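You operate a simulated robot arm through the tools that you are given. There is no shell and no other tool. Be economical: measure what you need, move in short steps, check, and stop when the job is done.

You run a simulated robot arm. Do the job below in one go: nothing can be reset, and whatever is moved stays where it is left.

JOB
Clear the turntable: its bush to the green square, knob back to start, go plug back in its cup.
Fine: swing the dial arm away before setting the bush down; the other bushes stay.

The check looks at the end state, three seconds after you hand in, the way a careful person would. Anything else that was tipped, shoved, dropped, spilled or broken makes it a failure.

ROBOT AND FRAMES
A 6-joint arm with a two-finger parallel gripper, fixed in place. Base frame: the origin is at the foot of the arm, x ahead of it, y to its left, z up; the work surface is at about z = 74. Units: cm, degrees, N and s.
With the tool pointing down near the work surface it reaches from about 26 to 68 cm from the base axis. Its first joint turns from -66.0 to 66.0 degrees. Payload 2.9 kg.
The TCP is the grasp point between the finger pads, 3 cm short of the fingertips. In the tool frame z runs along the fingers and y along their closing line. Largest opening 11 cm; finger width 2, thickness 1; the body of the gripper, 4.8 by 11.2 cm, starts 5.5 cm behind the TCP.
Orientation is told as [roll, pitch, yaw] about the base's x, y, z axes, in that order, counted from this pose: with the fingers straight down and closing along the base's y, the tool's x points along the base's -x, its y along +y and its z along -z.

CONTROLS
- The arm moves only by the tool arm_command. Its argument "rows" is a list of rows, each an object (a shift or turn left out is 0, a gripper value left out holds the last) with "translation": the shift along the tool's x, y, z in cm, a list of three; "angular": the turn, a rotation vector about the tool's x, y, z in degrees, a list of three. In form: [{"translation": [tx, ty, tz], "angular": [wx, wy, wz]}, ...]. A call has 1 to 20 rows; each row shifts and turns the commanded pose from where the row before left it, along the tool's axes as they then stand. "gripper" is the closure, from 0 (fully open) to 1 (shut), set as the call begins (left out, the last holds). Rows are played at 5 a second. More than 5 cm and 8.6 degrees between two rows, or a gripper value outside its range, and nothing of the call is played. Where a pose cannot be reached the arm comes as near as it can. A force on the tool above 40 N (or 10 N above the force at the start of the call, whichever is more), or a blocked arm, ends the call early, and 0.2 s more pass. Each finger travels about 10.8 cm/s and halts on what it meets, pressing with about 23 N; the grip force reading is that of the motor and also rises with nothing between the fingers. The clock runs only during rows and for 0.2 s after the last one: add rows that do not move to give the fingers time. The reply holds the time, the measured pose of the TCP, the force on the tool along the base axes, the opening and the grip force, in the units named above and with some noise, with the torque about the TCP (base axes, N m) and any sound that the robot's microphone picked up.
- Cameras (640 x 400 px; columns grow to the right, rows downward): "scene" is fixed at [8.32, 43.25, 139.29]; the picture's right is [-0.67, -0.74, 0.00], its down [-0.36, 0.33, -0.87] and it looks along [0.64, -0.59, -0.49] (base axes); focal length 266 px, centre (320, 200). "wrist" rides on the gripper at [7.2, 1.7, -10.3] in the tool frame; the picture's right is [-0.23, 0.97, 0.00], its down [-0.76, -0.18, -0.62] and it looks along [-0.61, -0.14, 0.78] (tool axes); focal length 222 px, centre (320, 200). There is no depth. A picture from a camera that has moved, and an enlarged one, comes with that camera's place and axes in the base frame and with its lens. The place of the scene camera against the robot may be out by one fixed shift of up to 1.2 cm in any direction.
- snapshot(camera): a new picture of that camera. It takes no simulated time.
- inspect(camera, box): a new picture of the part [left, top, right, bottom] of that camera's present view, enlarged. It takes no simulated time.
- job_done(): hands the job in; it is judged then, once.

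Go step by step. Nothing tells you positions but the pictures and the camera data: compare them with the known pose of the tool, close in by small moves and look again before you grip or let go. The budget is 120 turns and 84 pictures, counting those below and the enlarged ones. Unless the task says otherwise, let go and move clear before handing in, and close with one line.

The tools are called as name(argument=value, ...) on one line, values as JSON. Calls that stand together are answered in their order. arm_command: Moves the arm, as the interface text tells. Its arguments: {"type":"object","properties":{"rows":{"type":"array","items":{"type":"object","properties":{"translation":{"type":"array","items":{"type":"number"}},"angular":{"type":"array","items":{"type":"number"}}}}},"gripper":{"type":"number"}},"required":["rows"]} The other tools are called the same way: snapshot (camera) takes a picture; inspect (camera, box) takes an enlarged picture of a part of a camera's view; job_done () hands the job in.

At the start:

```text
time_s: 0.0
tcp_pos: [47.75, -6.67, 119.9]
tcp_rot: [-0.1, 0.0, 0.0]
force: [0.7, 0.9, -0.3]
torque: [0.01, 0.02, 0.0]
gripper_width: 11.02
grasp_force: 0.0
```

scene: 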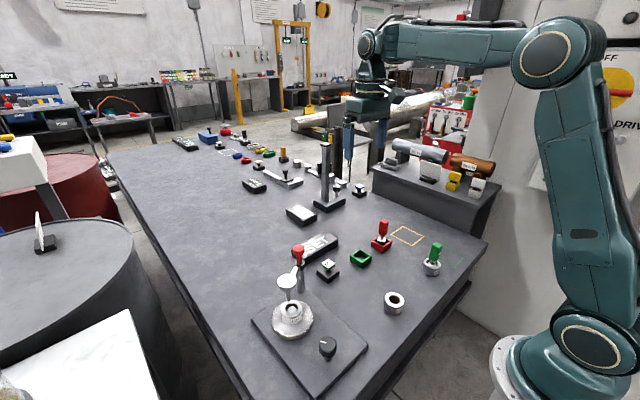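
wrist: 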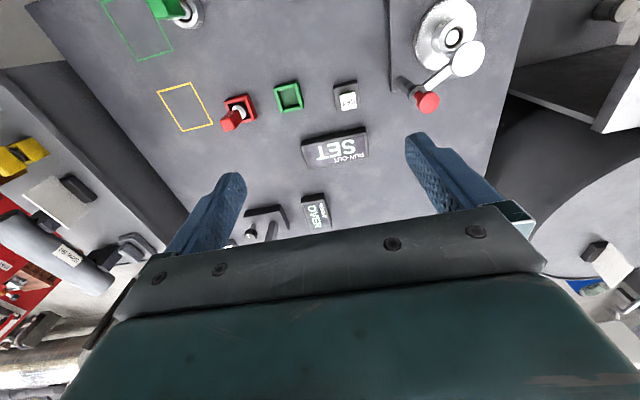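

I see a turntable with a bush and a dial arm over it, a knob on the same plate, gauge plugs (red, green) and outlined squares. I'll look closer first.

inspect(camera="scene", box=[230, 220, 390, 390])

inspect(camera="scene", box=[310, 190, 490, 320])

inspect(camera="wrist", box=[60, 0, 540, 250])

```text
2.35 times, centred on (310, 305) of scene
camera zoom: at [8.32, 43.25, 139.29], right [-0.67, -0.74, 0.0], down [-0.36, 0.33, -0.87], along [0.64, -0.59, -0.49], focal length 627 px, centre (344, -47)
```

zoom: 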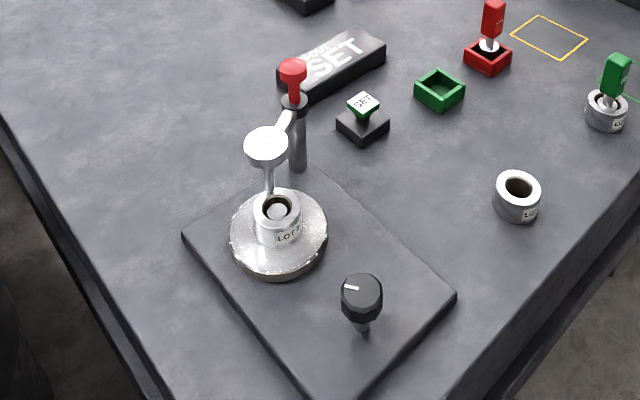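

```text
3.08 times, centred on (400, 255) of scene
camera zoom: at [8.32, 43.25, 139.29], right [-0.67, -0.74, 0.0], down [-0.36, 0.33, -0.87], along [0.64, -0.59, -0.49], focal length 819 px, centre (74, 31)
```

zoom: 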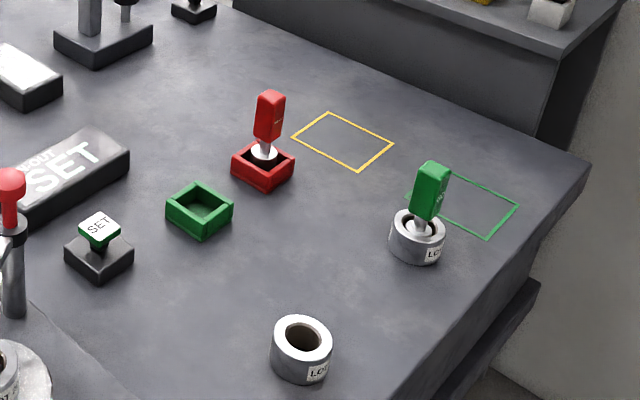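

```text
1.33 times, centred on (300, 125) of wrist
camera zoom: at [40.58, -4.97, 130.46], right [0.23, 0.97, 0.0], down [0.76, -0.18, 0.62], along [0.61, -0.14, -0.78], focal length 296 px, centre (347, 300)
```

zoom: 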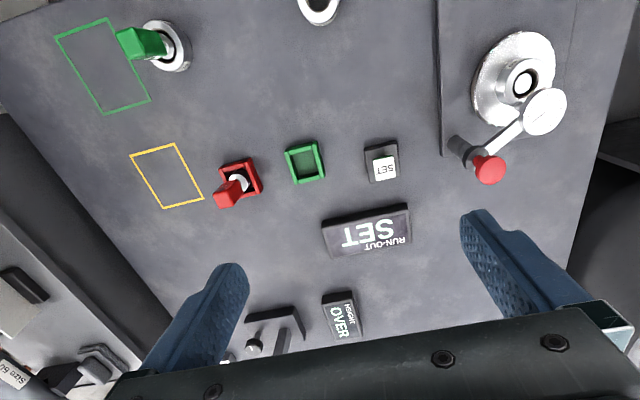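

Turntable bush is at about (47, 17.5), knob (35, 16.5), post (55, 10), green plug in another bush next to the green outline. I'll move nearer for a better view.

arm_command(rows=[{"translation": [2.4, 3, 2.4]}, {"translation": [2.4, 3, 2.4]}, {"translation": [2.4, 3, 2.4]}, {"translation": [2.4, 3, 2.4]}, {"translation": [2.4, 3, 2.4]}, {}])

snapshot(camera="wrist")

inspect(camera="wrist", box=[300, 0, 500, 150])

inspect(camera="scene", box=[265, 235, 345, 350])

inspect(camera="scene", box=[290, 325, 360, 370])

```text
time_s: 1.4
tcp_pos: [35.71, 8.16, 107.85]
tcp_rot: [0.0, 0.1, 0.0]
force: [-0.1, 0.8, 0.2]
torque: [0.03, -0.02, -0.02]
gripper_width: 10.98
grasp_force: 0.1
```

```text
78 pictures are left
camera wrist: at [28.61, 9.83, 118.37], right [0.23, 0.97, 0.0], down [0.76, -0.18, 0.62], along [0.61, -0.14, -0.78], focal length 222 px, centre (320, 200)
```

wrist: 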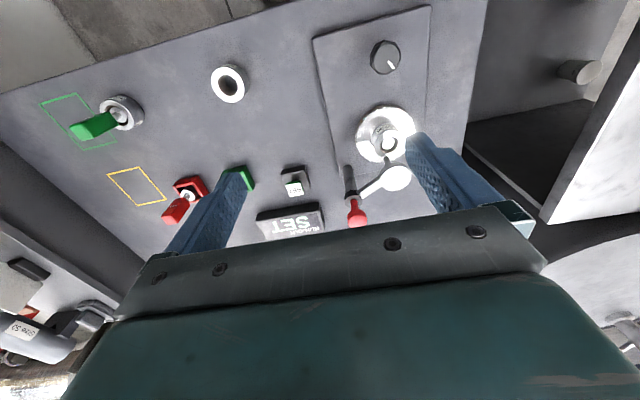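

```text
2.67 times, centred on (400, 75) of wrist
camera zoom: at [28.61, 9.83, 118.37], right [0.23, 0.97, 0.0], down [0.76, -0.18, 0.62], along [0.61, -0.14, -0.78], focal length 592 px, centre (107, 533)
```

zoom: 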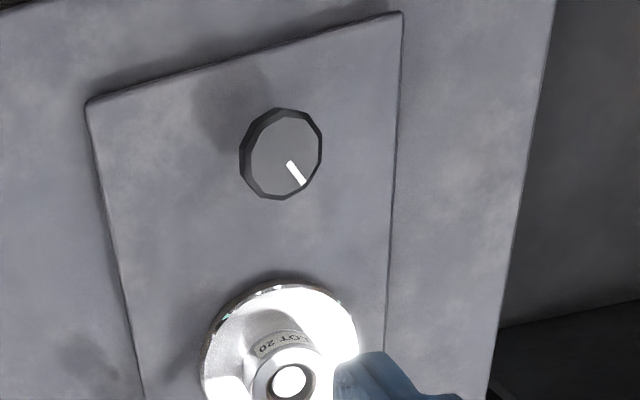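

```text
3.48 times, centred on (305, 292) of scene
camera zoom: at [8.32, 43.25, 139.29], right [-0.67, -0.74, 0.0], down [-0.36, 0.33, -0.87], along [0.64, -0.59, -0.49], focal length 926 px, centre (372, -122)
```

zoom: 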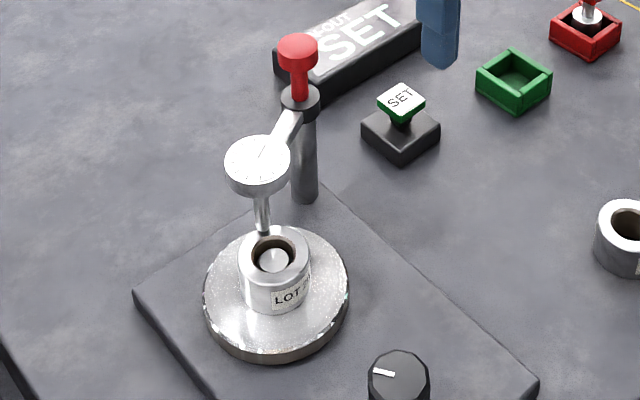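

```text
8.89 times, centred on (325, 348) of scene
camera zoom: at [8.32, 43.25, 139.29], right [-0.67, -0.74, 0.0], down [-0.36, 0.33, -0.87], along [0.64, -0.59, -0.49], focal length 2367 px, centre (276, -1111)
```

zoom: 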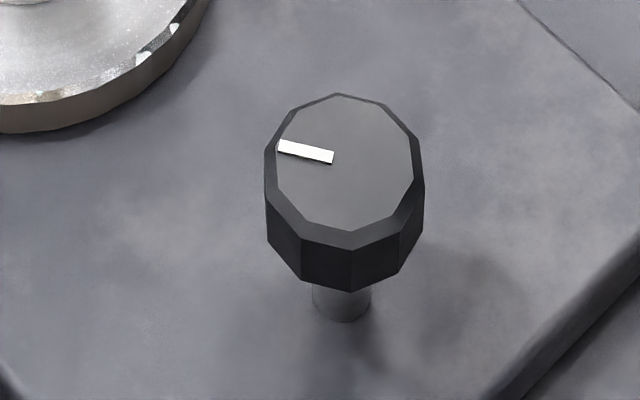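

No start mark is obvious by the knob, so I check the displays, the rest of the bench and the wall notices for hints.

inspect(camera="scene", box=[230, 130, 380, 265])

inspect(camera="wrist", box=[240, 150, 420, 250])

inspect(camera="scene", box=[160, 110, 310, 200])

inspect(camera="wrist", box=[20, 60, 220, 220])

```text
2.96 times, centred on (305, 198) of scene
camera zoom: at [8.32, 43.25, 139.29], right [-0.67, -0.74, 0.0], down [-0.36, 0.33, -0.87], along [0.64, -0.59, -0.49], focal length 789 px, centre (364, 207)
```

zoom: 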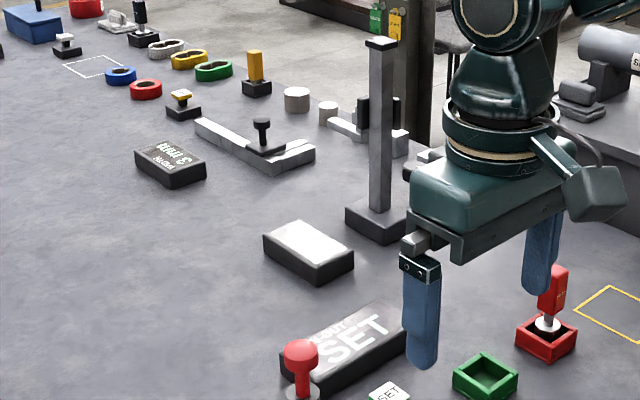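

```text
3.56 times, centred on (330, 200) of wrist
camera zoom: at [28.61, 9.83, 118.37], right [0.23, 0.97, 0.0], down [0.76, -0.18, 0.62], along [0.61, -0.14, -0.78], focal length 790 px, centre (284, 200)
```

zoom: 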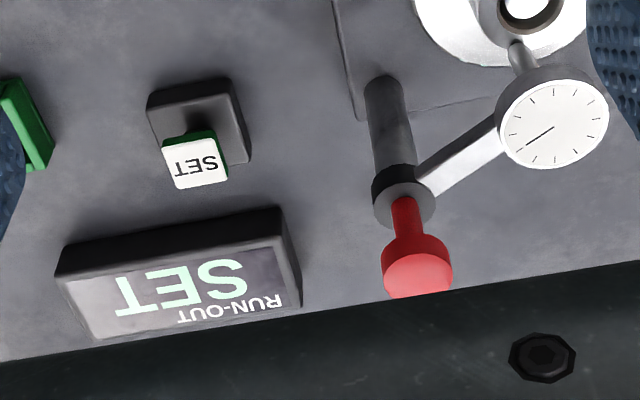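

```text
4.27 times, centred on (235, 155) of scene
camera zoom: at [8.32, 43.25, 139.29], right [-0.67, -0.74, 0.0], down [-0.36, 0.33, -0.87], along [0.64, -0.59, -0.49], focal length 1136 px, centre (683, 392)
```

zoom: 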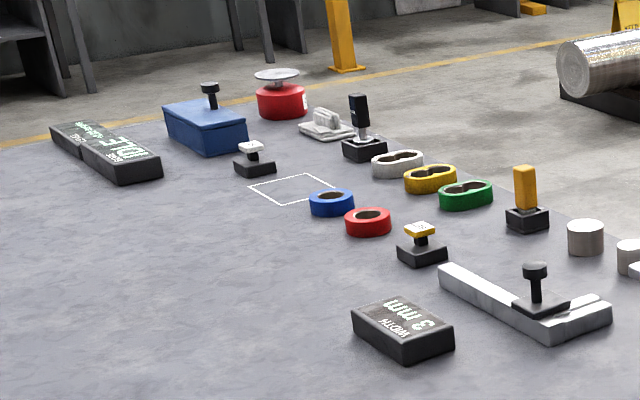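

```text
2.50 times, centred on (120, 140) of wrist
camera zoom: at [28.61, 9.83, 118.37], right [0.23, 0.97, 0.0], down [0.76, -0.18, 0.62], along [0.61, -0.14, -0.78], focal length 555 px, centre (820, 350)
```

zoom: 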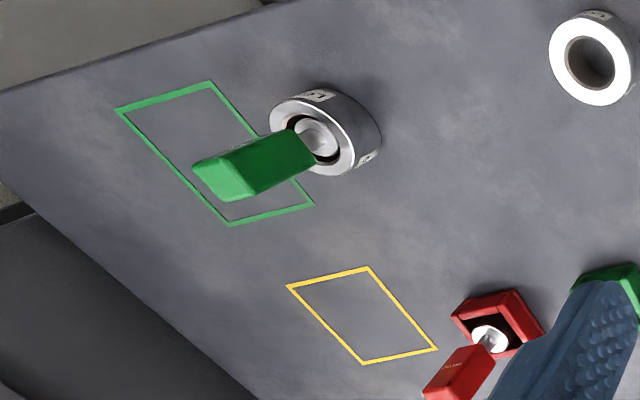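

The arm pivots on the post under the red knob. I move over for a close look at how the probe sits on the bush.

arm_command(rows=[{"translation": [0.5, 2.2, 2]}, {"translation": [0.5, 2.2, 2]}, {"translation": [0.5, 2.2, 2]}, {"translation": [0.5, 2.2, 2]}, {}])

inspect(camera="wrist", box=[220, 90, 420, 220])

inspect(camera="scene", box=[270, 240, 320, 340])

```text
time_s: 2.6
tcp_pos: [33.69, 17.04, 100.15]
tcp_rot: [0.1, 0.0, 0.0]
force: [0.1, 0.5, 0.7]
torque: [0.0, -0.02, 0.02]
gripper_width: 10.98
grasp_force: 0.1
```

```text
3.08 times, centred on (320, 155) of wrist
camera zoom: at [26.62, 18.76, 110.51], right [0.23, 0.97, 0.0], down [0.76, -0.18, 0.62], along [0.61, -0.14, -0.78], focal length 684 px, centre (320, 338)
```

zoom: 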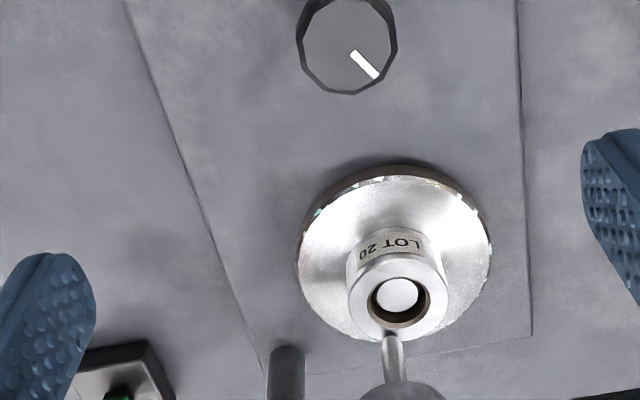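

```text
4.00 times, centred on (295, 290) of scene
camera zoom: at [8.32, 43.25, 139.29], right [-0.67, -0.74, 0.0], down [-0.36, 0.33, -0.87], along [0.64, -0.59, -0.49], focal length 1065 px, centre (420, -160)
```

zoom: 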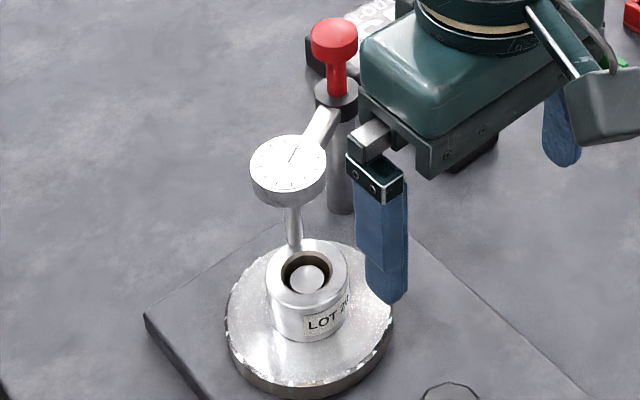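

The bush (top at about (48, 18, 81)) sits over a centre pin, the probe tip rests on its far rim, and the red handle is around (55.5, 10, 91). I go above the red handle to use it for the swing.

arm_command(rows=[{"translation": [-3.63, -1.17, 0]}, {"translation": [-3.63, -1.17, 0]}, {"translation": [-3.63, -1.17, 0]}, {"translation": [-3.63, -1.17, 0]}, {"translation": [-3.63, -1.17, 0]}, {"translation": [-3.63, -1.17, 0]}, {}])

snapshot(camera="wrist")

inspect(camera="scene", box=[220, 180, 380, 340])

```text
time_s: 4.2
tcp_pos: [55.53, 10.06, 100.04]
tcp_rot: [0.0, -0.1, 0.2]
force: [0.5, -0.3, -0.4]
torque: [0.01, 0.01, 0.01]
gripper_width: 10.97
grasp_force: 0.1
```

```text
68 pictures are left
camera wrist: at [48.38, 11.78, 110.49], right [0.23, 0.97, 0.0], down [0.76, -0.18, 0.62], along [0.61, -0.14, -0.78], focal length 222 px, centre (320, 200)
```

wrist: 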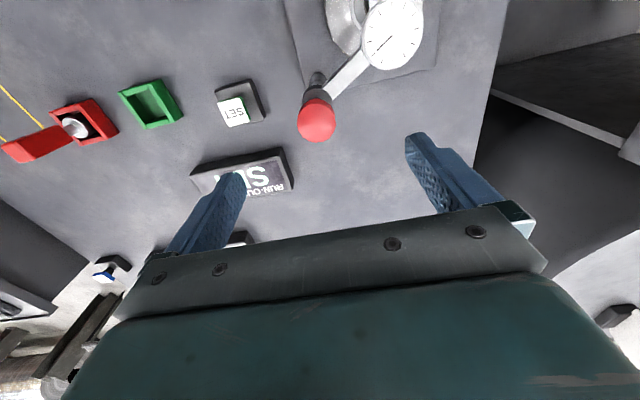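

```text
2.50 times, centred on (300, 260) of scene
camera zoom: at [8.33, 43.25, 139.29], right [-0.67, -0.74, 0.0], down [-0.36, 0.33, -0.87], along [0.64, -0.59, -0.49], focal length 666 px, centre (370, 50)
```

zoom: 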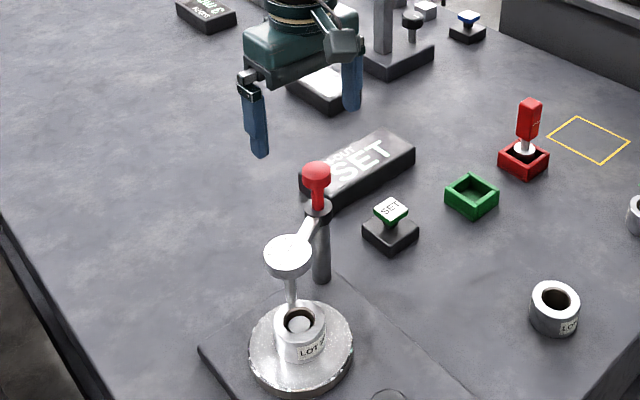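

The handle axis comes out near (54.6, 10.1), cap top about 91.7. I centre on it and come down partway, then look again.

arm_command(rows=[{"translation": [0.9, 0, 2]}, {"translation": [0, 0, 2.3]}, {"translation": [0, 0, 2]}, {}])

snapshot(camera="wrist")

inspect(camera="scene", box=[260, 200, 340, 300])

```text
time_s: 5.2
tcp_pos: [54.66, 9.94, 93.65]
tcp_rot: [0.0, 0.0, 0.0]
force: [-0.4, 0.3, -0.4]
torque: [0.01, -0.07, 0.01]
gripper_width: 10.98
grasp_force: 0.2
```

```text
66 pictures are left
camera wrist: at [47.36, 11.66, 104.12], right [0.23, 0.97, 0.0], down [0.76, -0.18, 0.62], along [0.61, -0.14, -0.78], focal length 222 px, centre (320, 200)
```

wrist: 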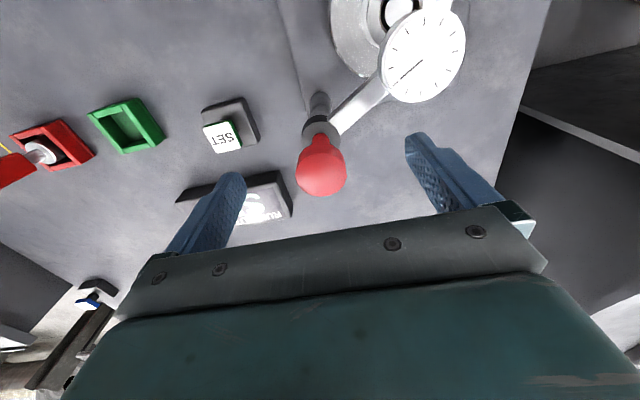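

```text
4.00 times, centred on (300, 250) of scene
camera zoom: at [8.32, 43.25, 139.29], right [-0.67, -0.74, 0.0], down [-0.36, 0.33, -0.87], along [0.64, -0.59, -0.49], focal length 1065 px, centre (400, 0)
```

zoom: 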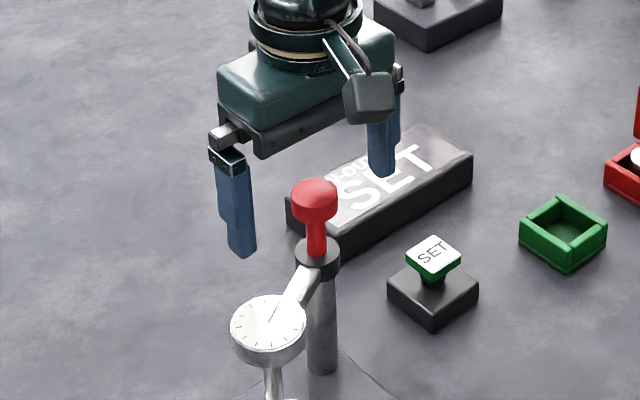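

The cap lies on the tool axis with its top just below the TCP. I lower about 2 cm and close on it.

arm_command(rows=[{"translation": [0, 0.1, 1.1]}, {"translation": [0, 0, 1.1]}, {}])

arm_command(rows=[{}, {}, {}, {}, {}], gripper=1)

snapshot(camera="wrist")

```text
time_s: 6.0
tcp_pos: [54.44, 10.11, 91.64]
tcp_rot: [-0.1, 0.0, 0.0]
force: [0.4, 0.2, 0.4]
torque: [0.02, 0.0, 0.02]
gripper_width: 10.99
grasp_force: 0.1
```

```text
time_s: 7.2
tcp_pos: [54.65, 10.06, 91.55]
tcp_rot: [0.0, 0.0, 0.0]
force: [0.1, -12.4, -0.7]
torque: [-0.08, 0.01, 0.17]
gripper_width: 3.15
grasp_force: 44.8
```

```text
64 pictures are left
camera wrist: at [47.42, 11.75, 101.97], right [0.23, 0.97, 0.0], down [0.76, -0.18, 0.62], along [0.61, -0.14, -0.78], focal length 222 px, centre (320, 200)
```

wrist: 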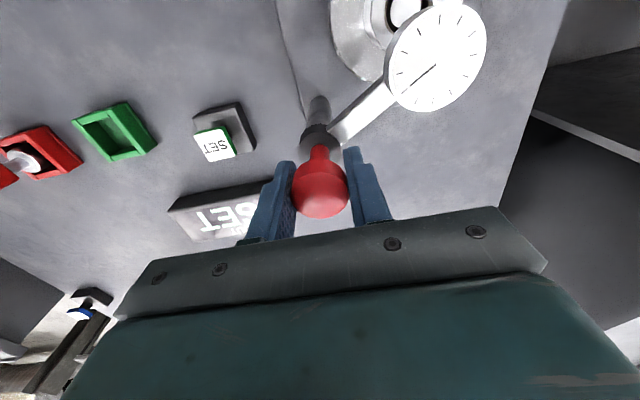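

Gripped; there's a 12 N side load, so I ease the tool slightly in -y and try a first small clockwise turn.

arm_command(rows=[{"translation": [0, -0.15, 0]}, {"angular": [0, 0, 4]}, {"angular": [0, 0, 4]}, {"angular": [0, 0, 4]}, {}])

snapshot(camera="wrist")

```text
time_s: 8.4
tcp_pos: [54.62, 9.98, 91.58]
tcp_rot: [0.0, 0.0, -12.2]
force: [4.2, -13.2, -1.2]
torque: [-0.03, -0.31, 0.19]
gripper_width: 3.17
grasp_force: 45.0
```

```text
63 pictures are left
camera wrist: at [47.92, 13.2, 101.97], right [0.43, 0.9, 0.0], down [0.71, -0.33, 0.62], along [0.56, -0.27, -0.78], focal length 222 px, centre (320, 200)
```

wrist: 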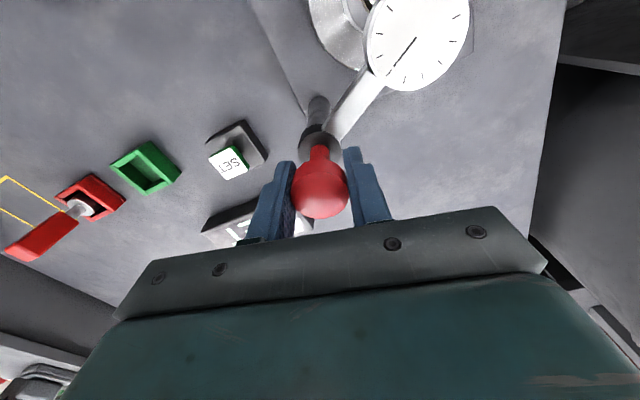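

I compare with the scene camera to see whether the arm really turned with the handle.

inspect(camera="scene", box=[260, 220, 340, 340])

```text
3.33 times, centred on (300, 280) of scene
camera zoom: at [8.34, 43.22, 139.3], right [-0.67, -0.74, 0.0], down [-0.36, 0.33, -0.87], along [0.64, -0.59, -0.49], focal length 888 px, centre (387, -67)
```

zoom: 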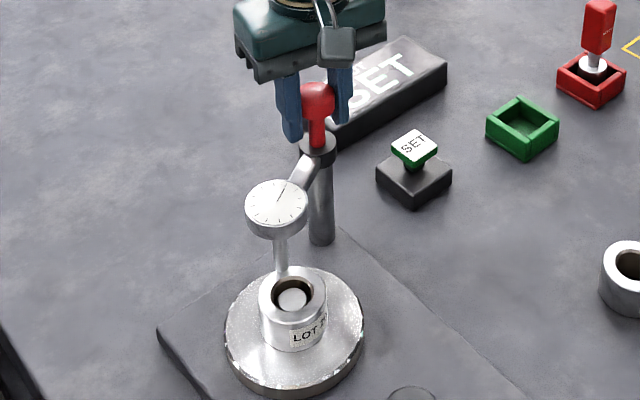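

The dial has hardly moved, so the handle may be slipping. I turn a bit more and compare.

arm_command(rows=[{"angular": [0, 0, 5]}, {"angular": [0, 0, 5]}, {"angular": [0, 0, 5]}, {}])

inspect(camera="scene", box=[260, 220, 340, 340])

```text
time_s: 9.4
tcp_pos: [54.57, 9.95, 91.58]
tcp_rot: [-0.1, 0.1, -27.0]
force: [-2.7, -15.9, 1.2]
torque: [0.39, 0.22, 0.33]
gripper_width: 3.16
grasp_force: 45.4
```

```text
3.33 times, centred on (300, 280) of scene
camera zoom: at [8.32, 43.21, 139.3], right [-0.67, -0.74, 0.0], down [-0.36, 0.33, -0.87], along [0.64, -0.59, -0.49], focal length 888 px, centre (387, -67)
```

zoom: 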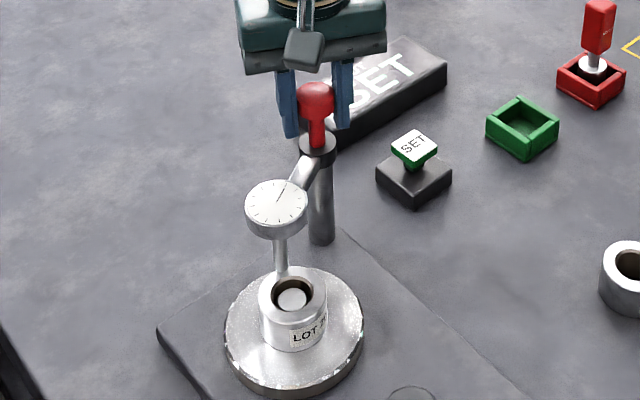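

No clockwise movement: perhaps a stop. I try turning counter-clockwise.

arm_command(rows=[{"angular": [0, 0, -6]}, {"angular": [0, 0, -6]}, {"angular": [0, 0, -6]}, {"angular": [0, 0, -6]}, {"angular": [0, 0, -6]}, {}])

inspect(camera="scene", box=[260, 220, 340, 340])

```text
time_s: 10.8
tcp_pos: [54.64, 10.05, 91.62]
tcp_rot: [-0.1, 0.1, 3.0]
force: [-9.3, -18.7, -5.5]
torque: [-0.14, -0.53, 0.04]
gripper_width: 3.17
grasp_force: 44.4
```

```text
3.33 times, centred on (300, 280) of scene
camera zoom: at [8.31, 43.21, 139.3], right [-0.67, -0.74, 0.0], down [-0.36, 0.33, -0.87], along [0.64, -0.59, -0.49], focal length 888 px, centre (387, -67)
```

zoom: 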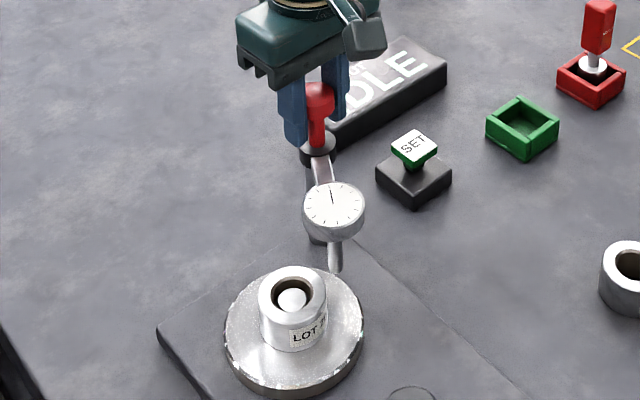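

Counter-clockwise swings the arm (display now IDLE). I swing on about 66° more so it clears the plate.

arm_command(rows=[{"angular": [0, 0, -6]}, {"angular": [0, 0, -6]}, {"angular": [0, 0, -6]}, {"angular": [0, 0, -6]}, {"angular": [0, 0, -6]}, {"angular": [0, 0, -6]}, {"angular": [0, 0, -6]}, {"angular": [0, 0, -6]}, {"angular": [0, 0, -6]}, {"angular": [0, 0, -6]}, {"angular": [0, 0, -6]}, {}])

inspect(camera="scene", box=[240, 200, 400, 340])

```text
time_s: 13.4
tcp_pos: [54.55, 10.17, 91.63]
tcp_rot: [-0.1, 0.0, 69.2]
force: [-4.6, 6.9, 5.7]
torque: [-0.21, 0.23, -0.52]
gripper_width: 3.18
grasp_force: 44.8
```

```text
2.86 times, centred on (320, 270) of scene
camera zoom: at [8.3, 43.27, 139.28], right [-0.67, -0.74, 0.0], down [-0.36, 0.33, -0.87], along [0.64, -0.59, -0.49], focal length 761 px, centre (320, 0)
```

zoom: 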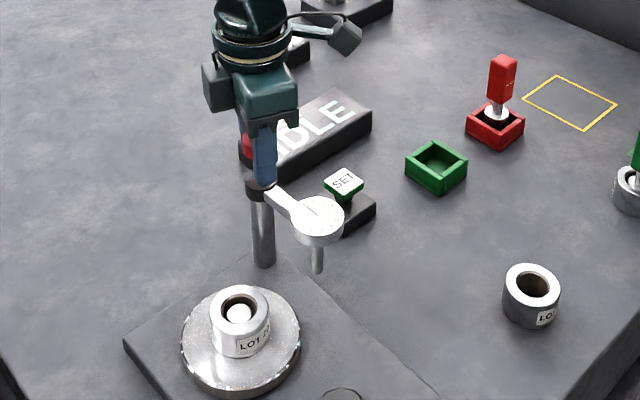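

The arm is well away from the plate. I release, lift off and straighten the tool.

arm_command(rows=[{}, {}, {}, {"translation": [0, 0, -3]}, {"translation": [0, 0, -4]}, {}], gripper=0.5)

arm_command(rows=[{"angular": [0, 0, 8.5]}, {"angular": [0, 0, 8.5]}, {"angular": [0, 0, 8.5]}, {"angular": [0, 0, 8.5]}, {"angular": [0, 0, 8.5]}, {"angular": [0, 0, 8.5]}, {"angular": [0, 0, 8.5]}, {"angular": [0, 0, 8.5]}, {"angular": [0, 0, 1]}, {"translation": [3.3, 4, 0]}, {"translation": [3.3, 4, 0]}, {}])

snapshot(camera="wrist")

inspect(camera="scene", box=[240, 200, 400, 340])

```text
time_s: 14.8
tcp_pos: [54.78, 9.92, 98.57]
tcp_rot: [0.0, 0.1, 69.0]
force: [-0.4, 0.0, -0.8]
torque: [-0.01, 0.0, 0.01]
gripper_width: 5.49
grasp_force: 0.0
```

```text
refused: row 10 steps farther than a row can; nothing moved
```

```text
58 pictures are left
camera wrist: at [50.66, 3.86, 108.99], right [-0.83, 0.56, 0.0], down [0.44, 0.65, 0.62], along [0.35, 0.52, -0.78], focal length 222 px, centre (320, 200)
```

wrist: 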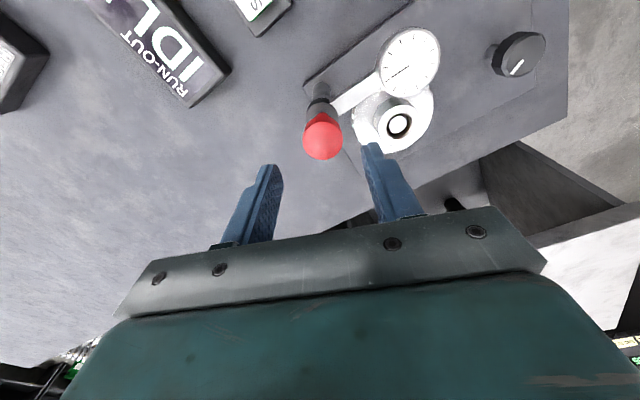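

```text
2.86 times, centred on (320, 270) of scene
camera zoom: at [8.32, 43.25, 139.29], right [-0.67, -0.74, 0.0], down [-0.36, 0.33, -0.87], along [0.64, -0.59, -0.49], focal length 761 px, centre (320, 0)
```

zoom: 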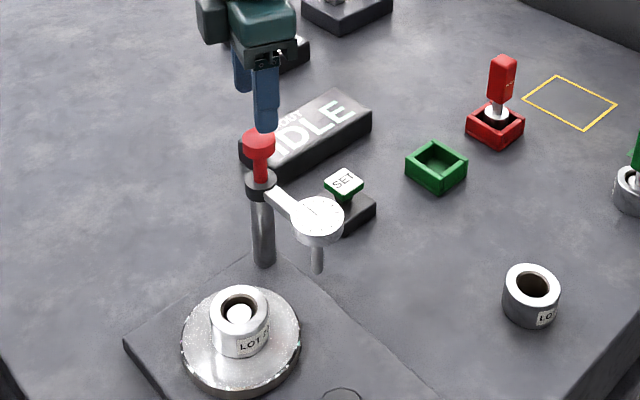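

Dial now sits near (46, 10); to keep clear of it I'll grip the bush with the tool yawed about -70°, camera on the far (+y) side. Move over the bush and turn.

arm_command(rows=[{"translation": [-1.69, 3.04, 0]}, {"translation": [-1.69, 3.04, 0]}, {"translation": [-1.69, 3.04, 0]}, {}], gripper=0)

arm_command(rows=[{"angular": [0, 0, 8.2]}, {"angular": [0, 0, 8.2]}, {"angular": [0, 0, 8.2]}, {"angular": [0, 0, 8.2]}, {"angular": [0, 0, 8.2]}, {"angular": [0, 0, 8.2]}, {"angular": [0, 0, 8.2]}, {"angular": [0, 0, 8.2]}, {"angular": [0, 0, 8.2]}, {"angular": [0, 0, 8.2]}, {"angular": [0, 0, 8.2]}, {"angular": [0, 0, 8.2]}, {"angular": [0, 0, 8.2]}, {"angular": [0, 0, 8.2]}, {"angular": [0, 0, 8.2]}, {"angular": [0, 0, 8.2]}, {"angular": [0, 0, 8.2]}, {}])

snapshot(camera="wrist")

```text
time_s: 15.8
tcp_pos: [48.03, 18.06, 98.47]
tcp_rot: [0.0, 0.0, 69.0]
force: [-0.3, -0.6, -0.1]
torque: [0.0, -0.02, 0.01]
gripper_width: 10.98
grasp_force: 0.0
```

```text
time_s: 19.6
tcp_pos: [47.91, 18.07, 98.31]
tcp_rot: [0.1, 0.0, -70.4]
force: [0.0, 0.4, 0.7]
torque: [0.0, 0.01, -0.02]
gripper_width: 11.0
grasp_force: 0.0
```

```text
56 pictures are left
camera wrist: at [47.15, 25.46, 108.96], right [0.99, 0.11, 0.0], down [0.09, -0.78, 0.62], along [0.07, -0.62, -0.78], focal length 222 px, centre (320, 200)
```

wrist: 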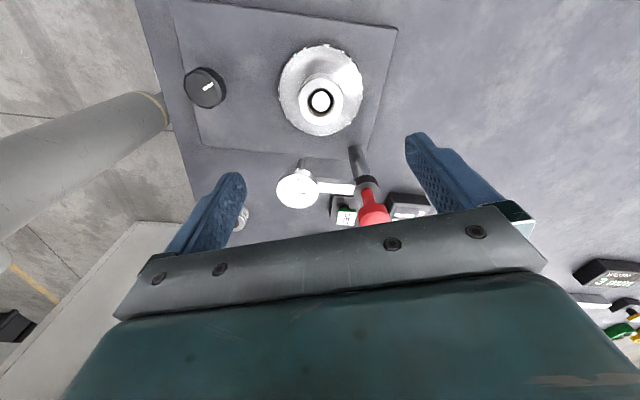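

The bush is almost on the tool axis. I descend to just above it and look again.

arm_command(rows=[{"translation": [0.4, 0.1, 4]}, {"translation": [0, 0, 4]}, {"translation": [0, 0, 4]}, {}])

snapshot(camera="wrist")

inspect(camera="scene", box=[250, 230, 350, 350])

```text
time_s: 20.6
tcp_pos: [47.91, 18.48, 86.27]
tcp_rot: [0.0, 0.0, -70.4]
force: [-1.2, 0.9, 0.1]
torque: [-0.02, 0.0, -0.03]
gripper_width: 10.99
grasp_force: 0.0
```

```text
55 pictures are left
camera wrist: at [47.1, 25.82, 96.76], right [0.99, 0.11, 0.0], down [0.09, -0.78, 0.62], along [0.07, -0.62, -0.78], focal length 222 px, centre (320, 200)
```

wrist: 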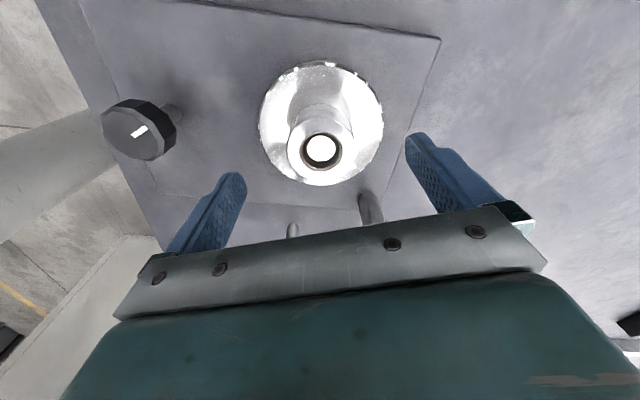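

```text
3.33 times, centred on (300, 290) of scene
camera zoom: at [8.32, 43.25, 139.29], right [-0.67, -0.74, 0.0], down [-0.36, 0.33, -0.87], along [0.64, -0.59, -0.49], focal length 888 px, centre (387, -100)
```

zoom: 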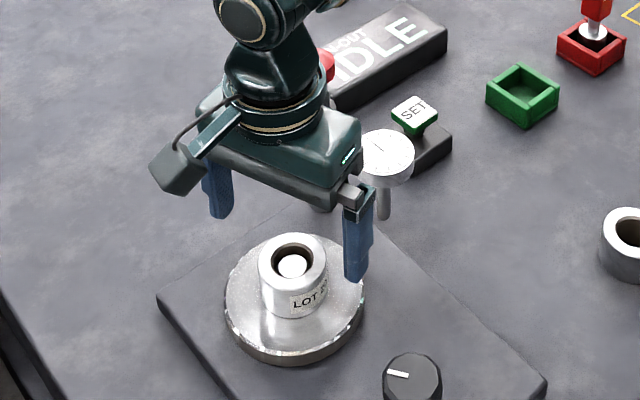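

Aligned. Down to TCP z≈82 (tips about 79) and close.

arm_command(rows=[{"translation": [0, 0, 1.5]}, {"translation": [0, 0, 1.5]}, {"translation": [0, 0, 1.3]}, {}])

arm_command(rows=[{}, {}, {}, {}, {}], gripper=1)

inspect(camera="scene", box=[250, 230, 350, 350])

```text
time_s: 21.6
tcp_pos: [47.77, 18.5, 82.19]
tcp_rot: [0.0, 0.0, -70.4]
force: [0.3, -0.4, -0.1]
torque: [0.04, 0.01, 0.01]
gripper_width: 11.02
grasp_force: 0.1
```

```text
time_s: 22.8
tcp_pos: [47.8, 18.55, 82.28]
tcp_rot: [0.0, 0.0, -70.5]
force: [-0.3, -0.2, 0.0]
torque: [0.03, 0.0, -0.01]
gripper_width: 5.3
grasp_force: 22.6
```

```text
3.33 times, centred on (300, 290) of scene
camera zoom: at [8.33, 43.25, 139.29], right [-0.67, -0.74, 0.0], down [-0.36, 0.33, -0.87], along [0.64, -0.59, -0.49], focal length 888 px, centre (387, -100)
```

zoom: 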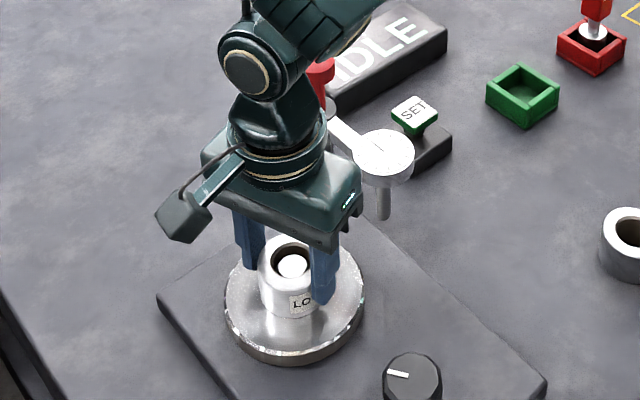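

Gripped at 5.3 cm. I lift straight up.

arm_command(rows=[{"translation": [0, 0, -1]}, {"translation": [0, 0, -2]}, {"translation": [0, 0, -2]}, {"translation": [0, 0, -3]}, {"translation": [0, 0, -4]}, {"translation": [0, 0, -4]}, {}])

inspect(camera="scene", box=[240, 180, 390, 350])

```text
time_s: 24.4
tcp_pos: [47.71, 18.36, 98.35]
tcp_rot: [-0.1, -0.1, -70.4]
force: [0.0, -0.5, -2.8]
torque: [0.0, 0.01, -0.01]
gripper_width: 5.32
grasp_force: 23.4
```

```text
2.35 times, centred on (315, 265) of scene
camera zoom: at [8.33, 43.25, 139.29], right [-0.67, -0.74, 0.0], down [-0.36, 0.33, -0.87], along [0.64, -0.59, -0.49], focal length 627 px, centre (332, 47)
```

zoom: 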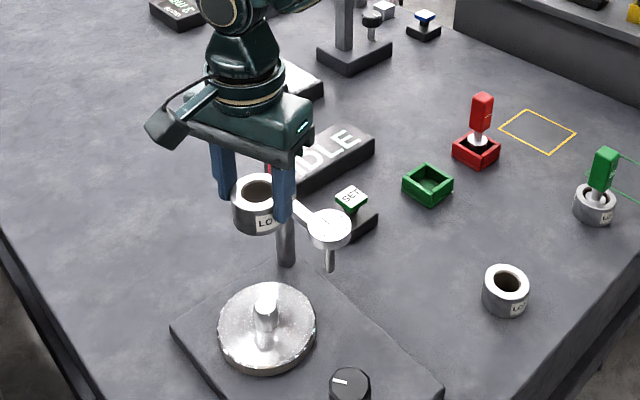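

Bush is off the pin and held. I turn to yaw -20 and carry it high over to the green square around (33, -40.4).

arm_command(rows=[{"angular": [0, 0, -8.4]}, {"angular": [0, 0, -8.4]}, {"angular": [0, 0, -8.4]}, {"angular": [0, 0, -8.4]}, {"angular": [0, 0, -8.4]}, {"angular": [0, 0, -8.4]}, {}])

arm_command(rows=[{"translation": [-0.5, -4.63, 0]}, {"translation": [-0.5, -4.63, 0]}, {"translation": [-0.5, -4.63, 0]}, {"translation": [-0.5, -4.63, 0]}, {"translation": [-0.5, -4.63, 0]}, {"translation": [-0.5, -4.63, 0]}, {"translation": [-0.5, -4.63, 0]}, {"translation": [-0.5, -4.63, 0]}, {"translation": [-0.5, -4.63, 0]}, {"translation": [-0.5, -4.63, 0]}, {"translation": [-0.5, -4.63, 0]}, {"translation": [-0.5, -4.63, 0]}, {"translation": [-0.5, -4.63, 0]}, {}])

snapshot(camera="wrist")

snapshot(camera="scene")

```text
time_s: 26.0
tcp_pos: [47.8, 18.4, 98.23]
tcp_rot: [0.1, 0.0, -19.7]
force: [-0.2, -1.1, -3.7]
torque: [0.0, 0.03, -0.02]
gripper_width: 5.34
grasp_force: 22.7
```

```text
time_s: 29.0
tcp_pos: [33.43, -40.5, 98.04]
tcp_rot: [0.0, 0.1, -19.9]
force: [0.3, 0.5, -3.9]
torque: [-0.02, 0.01, 0.02]
gripper_width: 5.31
grasp_force: 23.0
```

```text
51 pictures are left
camera wrist: at [27.17, -36.43, 108.59], right [0.55, 0.84, 0.0], down [0.66, -0.43, 0.62], along [0.52, -0.34, -0.78], focal length 222 px, centre (320, 200)
```

wrist: 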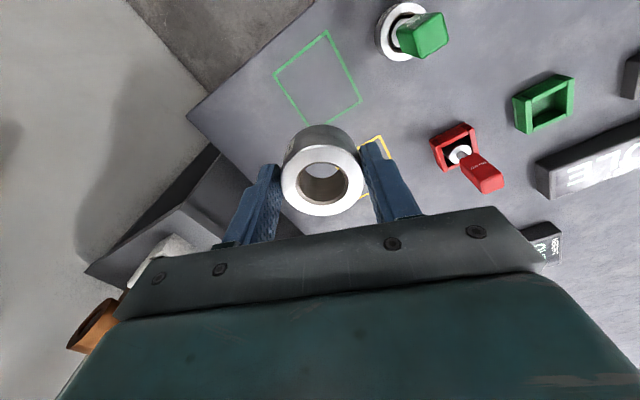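

```text
50 pictures are left
```

scene: 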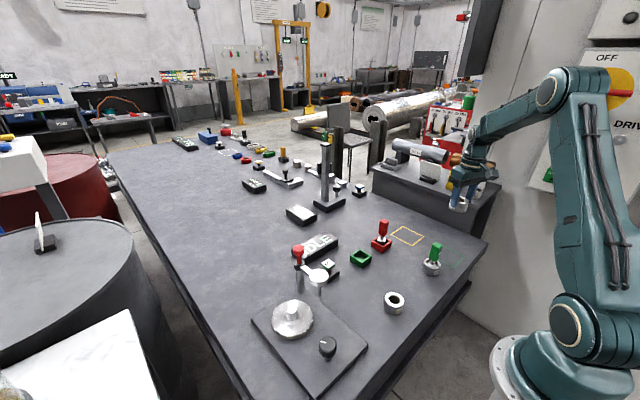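

The square's corners work out to centre (33.2, -40.5), right under the bush. I descend, then feel for the table slowly.

arm_command(rows=[{"translation": [0.1, 0, 4]}, {"translation": [0.1, 0, 4]}, {"translation": [0, 0, 4]}, {"translation": [0, 0, 3.5]}, {"translation": [0, 0, 1.5]}, {}])

snapshot(camera="wrist")

inspect(camera="scene", box=[400, 180, 520, 300])

```text
time_s: 30.4
tcp_pos: [33.23, -40.24, 81.09]
tcp_rot: [0.0, 0.0, -19.9]
force: [0.2, -0.6, -4.2]
torque: [-0.01, 0.0, 0.0]
gripper_width: 5.32
grasp_force: 22.8
```

```text
49 pictures are left
camera wrist: at [27.04, -36.29, 91.54], right [0.55, 0.84, 0.0], down [0.66, -0.43, 0.62], along [0.52, -0.34, -0.78], focal length 222 px, centre (320, 200)
```

wrist: 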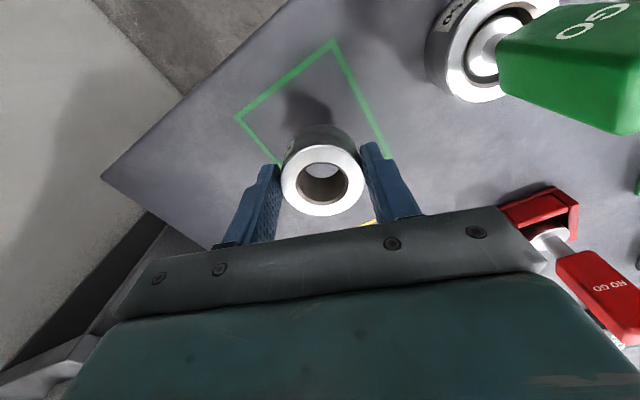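

```text
3.33 times, centred on (460, 240) of scene
camera zoom: at [8.33, 43.25, 139.29], right [-0.67, -0.74, 0.0], down [-0.36, 0.33, -0.87], along [0.64, -0.59, -0.49], focal length 888 px, centre (-147, 67)
```

zoom: 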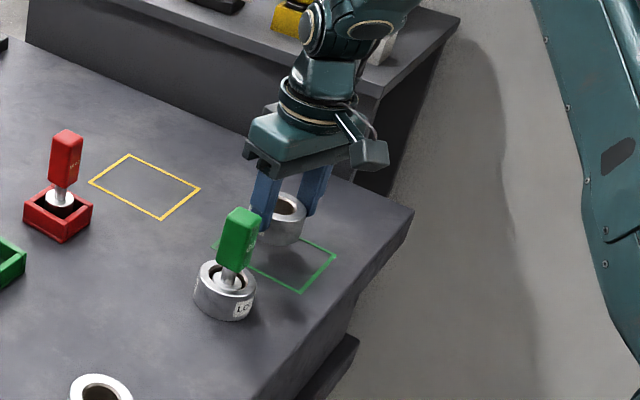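

Green outline surrounds the bush; I lower in small steps watching the force.

arm_command(rows=[{"translation": [0, 0, 0.4]}, {"translation": [0, 0, 0.4]}, {"translation": [0, 0, 0.4]}, {}])

arm_command(rows=[{"translation": [0, 0, 0.25]}, {"translation": [0, 0, 0.25]}, {}])

arm_command(rows=[{"translation": [0, 0, 0.2]}, {"translation": [0, 0, 0.2]}, {}])

inspect(camera="scene", box=[400, 180, 520, 300])

```text
time_s: 31.4
tcp_pos: [33.26, -40.33, 79.97]
tcp_rot: [0.0, 0.0, -20.1]
force: [0.6, -0.7, -3.3]
torque: [0.02, 0.01, -0.02]
gripper_width: 5.3
grasp_force: 23.1
```

```text
time_s: 32.2
tcp_pos: [33.22, -40.25, 79.48]
tcp_rot: [0.0, 0.0, -20.0]
force: [-0.4, 0.8, -3.7]
torque: [0.01, 0.0, 0.03]
gripper_width: 5.31
grasp_force: 23.2
```

```text
time_s: 33.0
tcp_pos: [33.27, -40.3, 79.14]
tcp_rot: [0.0, 0.1, -20.0]
force: [-0.8, -0.4, -4.0]
torque: [0.0, 0.01, 0.0]
gripper_width: 5.31
grasp_force: 23.0
```

```text
3.33 times, centred on (460, 240) of scene
camera zoom: at [8.33, 43.25, 139.29], right [-0.67, -0.74, 0.0], down [-0.36, 0.33, -0.87], along [0.64, -0.59, -0.49], focal length 888 px, centre (-147, 67)
```

zoom: 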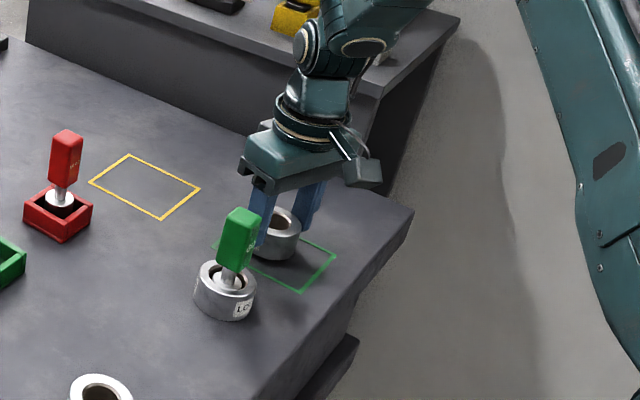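

Nearly down. A few more small steps.

arm_command(rows=[{"translation": [0, 0, 0.2]}, {"translation": [0, 0, 0.2]}, {}])

arm_command(rows=[{"translation": [0, 0, 0.15]}, {"translation": [0, 0, 0.15]}, {}])

```text
time_s: 33.8
tcp_pos: [33.33, -40.31, 78.67]
tcp_rot: [0.0, 0.1, -20.0]
force: [-0.9, 0.2, -3.3]
torque: [-0.02, 0.02, 0.01]
gripper_width: 5.32
grasp_force: 23.1
```

```text
time_s: 34.6
tcp_pos: [33.35, -40.3, 78.5]
tcp_rot: [-0.2, -0.1, -20.0]
force: [-5.9, 3.4, 20.3]
torque: [0.24, 0.0, -0.03]
gripper_width: 5.33
grasp_force: 23.7
```

Contact with the table. I relieve slightly, open and rise.

arm_command(rows=[{"translation": [0, 0, -0.1]}, {}])

arm_command(rows=[{}, {}, {}, {"translation": [0, 0, -2]}, {"translation": [0, 0, -4]}, {"translation": [0, 0, -4]}, {"translation": [0, 0, -4]}, {}], gripper=0.25)

snapshot(camera="wrist")

inspect(camera="scene", box=[340, 180, 500, 300])

```text
time_s: 35.2
tcp_pos: [33.32, -40.39, 78.59]
tcp_rot: [-0.2, -0.1, -20.0]
force: [-0.7, -3.7, 9.5]
torque: [0.1, 0.01, -0.04]
gripper_width: 5.31
grasp_force: 22.9
```

```text
time_s: 37.0
tcp_pos: [33.22, -40.49, 92.68]
tcp_rot: [0.1, 0.1, -20.1]
force: [0.1, -0.4, -0.4]
torque: [-0.03, 0.0, 0.01]
gripper_width: 8.22
grasp_force: 0.1
```

```text
46 pictures are left
camera wrist: at [27.06, -36.33, 103.0], right [0.55, 0.84, 0.0], down [0.66, -0.43, 0.62], along [0.52, -0.34, -0.78], focal length 222 px, centre (320, 200)
```

wrist: 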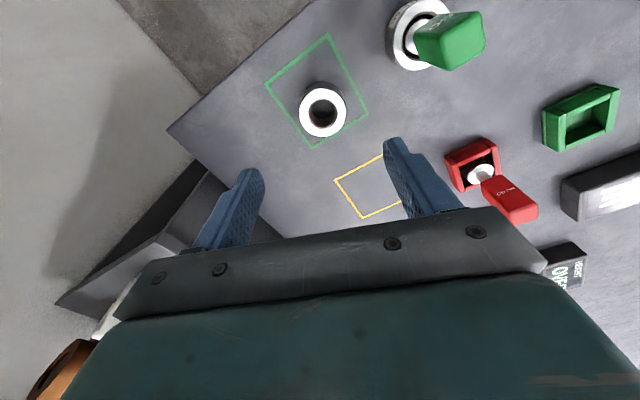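

```text
3.33 times, centred on (420, 240) of scene
camera zoom: at [8.32, 43.25, 139.29], right [-0.67, -0.74, 0.0], down [-0.36, 0.33, -0.87], along [0.64, -0.59, -0.49], focal length 888 px, centre (-13, 67)
```

zoom: 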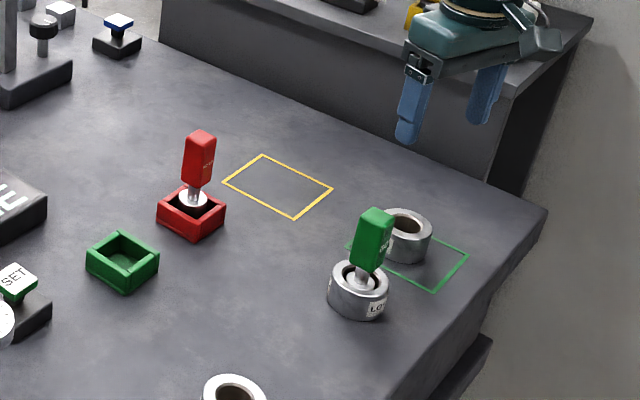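

The bush stands inside the green square. Next the green GO plug in the bush near (32.5, -28.8): I rise and move above it.

arm_command(rows=[{"translation": [0, 0, -4]}, {"translation": [0, 0, -3]}, {"translation": [1.55, 3.6, 0]}, {"translation": [1.55, 3.6, 0]}, {"translation": [1.55, 3.6, 0]}, {}], gripper=0)

snapshot(camera="wrist")

inspect(camera="scene", box=[410, 220, 470, 290])

```text
time_s: 38.4
tcp_pos: [32.58, -28.51, 99.44]
tcp_rot: [0.0, 0.0, -20.0]
force: [-0.6, -0.3, 0.8]
torque: [0.01, -0.01, 0.0]
gripper_width: 11.01
grasp_force: 0.1
```

```text
44 pictures are left
camera wrist: at [26.39, -24.42, 109.93], right [0.55, 0.84, 0.0], down [0.65, -0.43, 0.62], along [0.52, -0.34, -0.78], focal length 222 px, centre (320, 200)
```

wrist: 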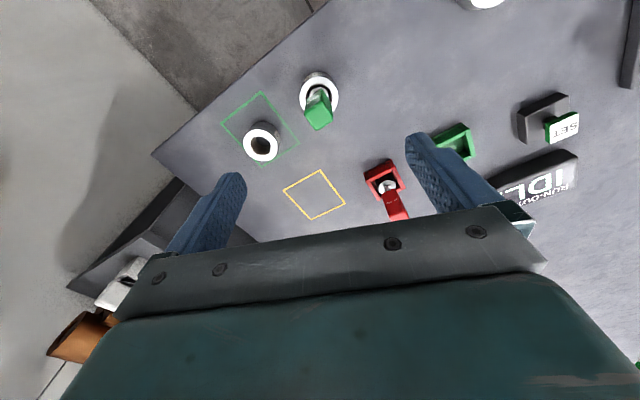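

```text
5.71 times, centred on (440, 255) of scene
camera zoom: at [8.32, 43.25, 139.29], right [-0.67, -0.74, 0.0], down [-0.36, 0.33, -0.87], along [0.64, -0.59, -0.49], focal length 1522 px, centre (-366, -114)
```

zoom: 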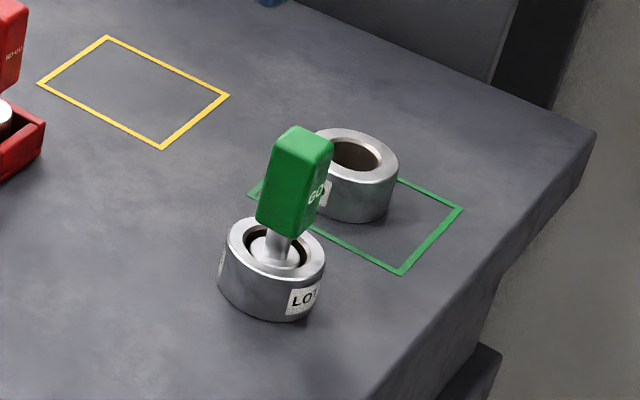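

I enlarge the plug view to get the handle's size and orientation.

inspect(camera="wrist", box=[270, 50, 370, 150])

inspect(camera="wrist", box=[340, 100, 500, 230])

```text
4.00 times, centred on (320, 100) of wrist
camera zoom: at [26.39, -24.42, 109.93], right [0.55, 0.84, 0.0], down [0.65, -0.43, 0.62], along [0.52, -0.34, -0.78], focal length 888 px, centre (320, 600)
```

zoom: 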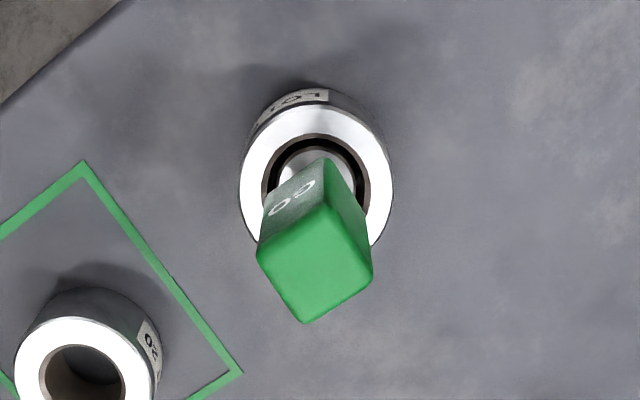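

```text
3.08 times, centred on (420, 165) of wrist
camera zoom: at [26.39, -24.42, 109.93], right [0.55, 0.84, 0.0], down [0.65, -0.43, 0.62], along [0.52, -0.34, -0.78], focal length 684 px, centre (12, 308)
```

zoom: 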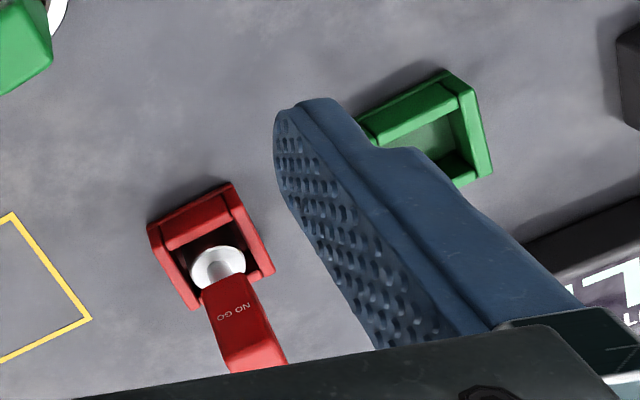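

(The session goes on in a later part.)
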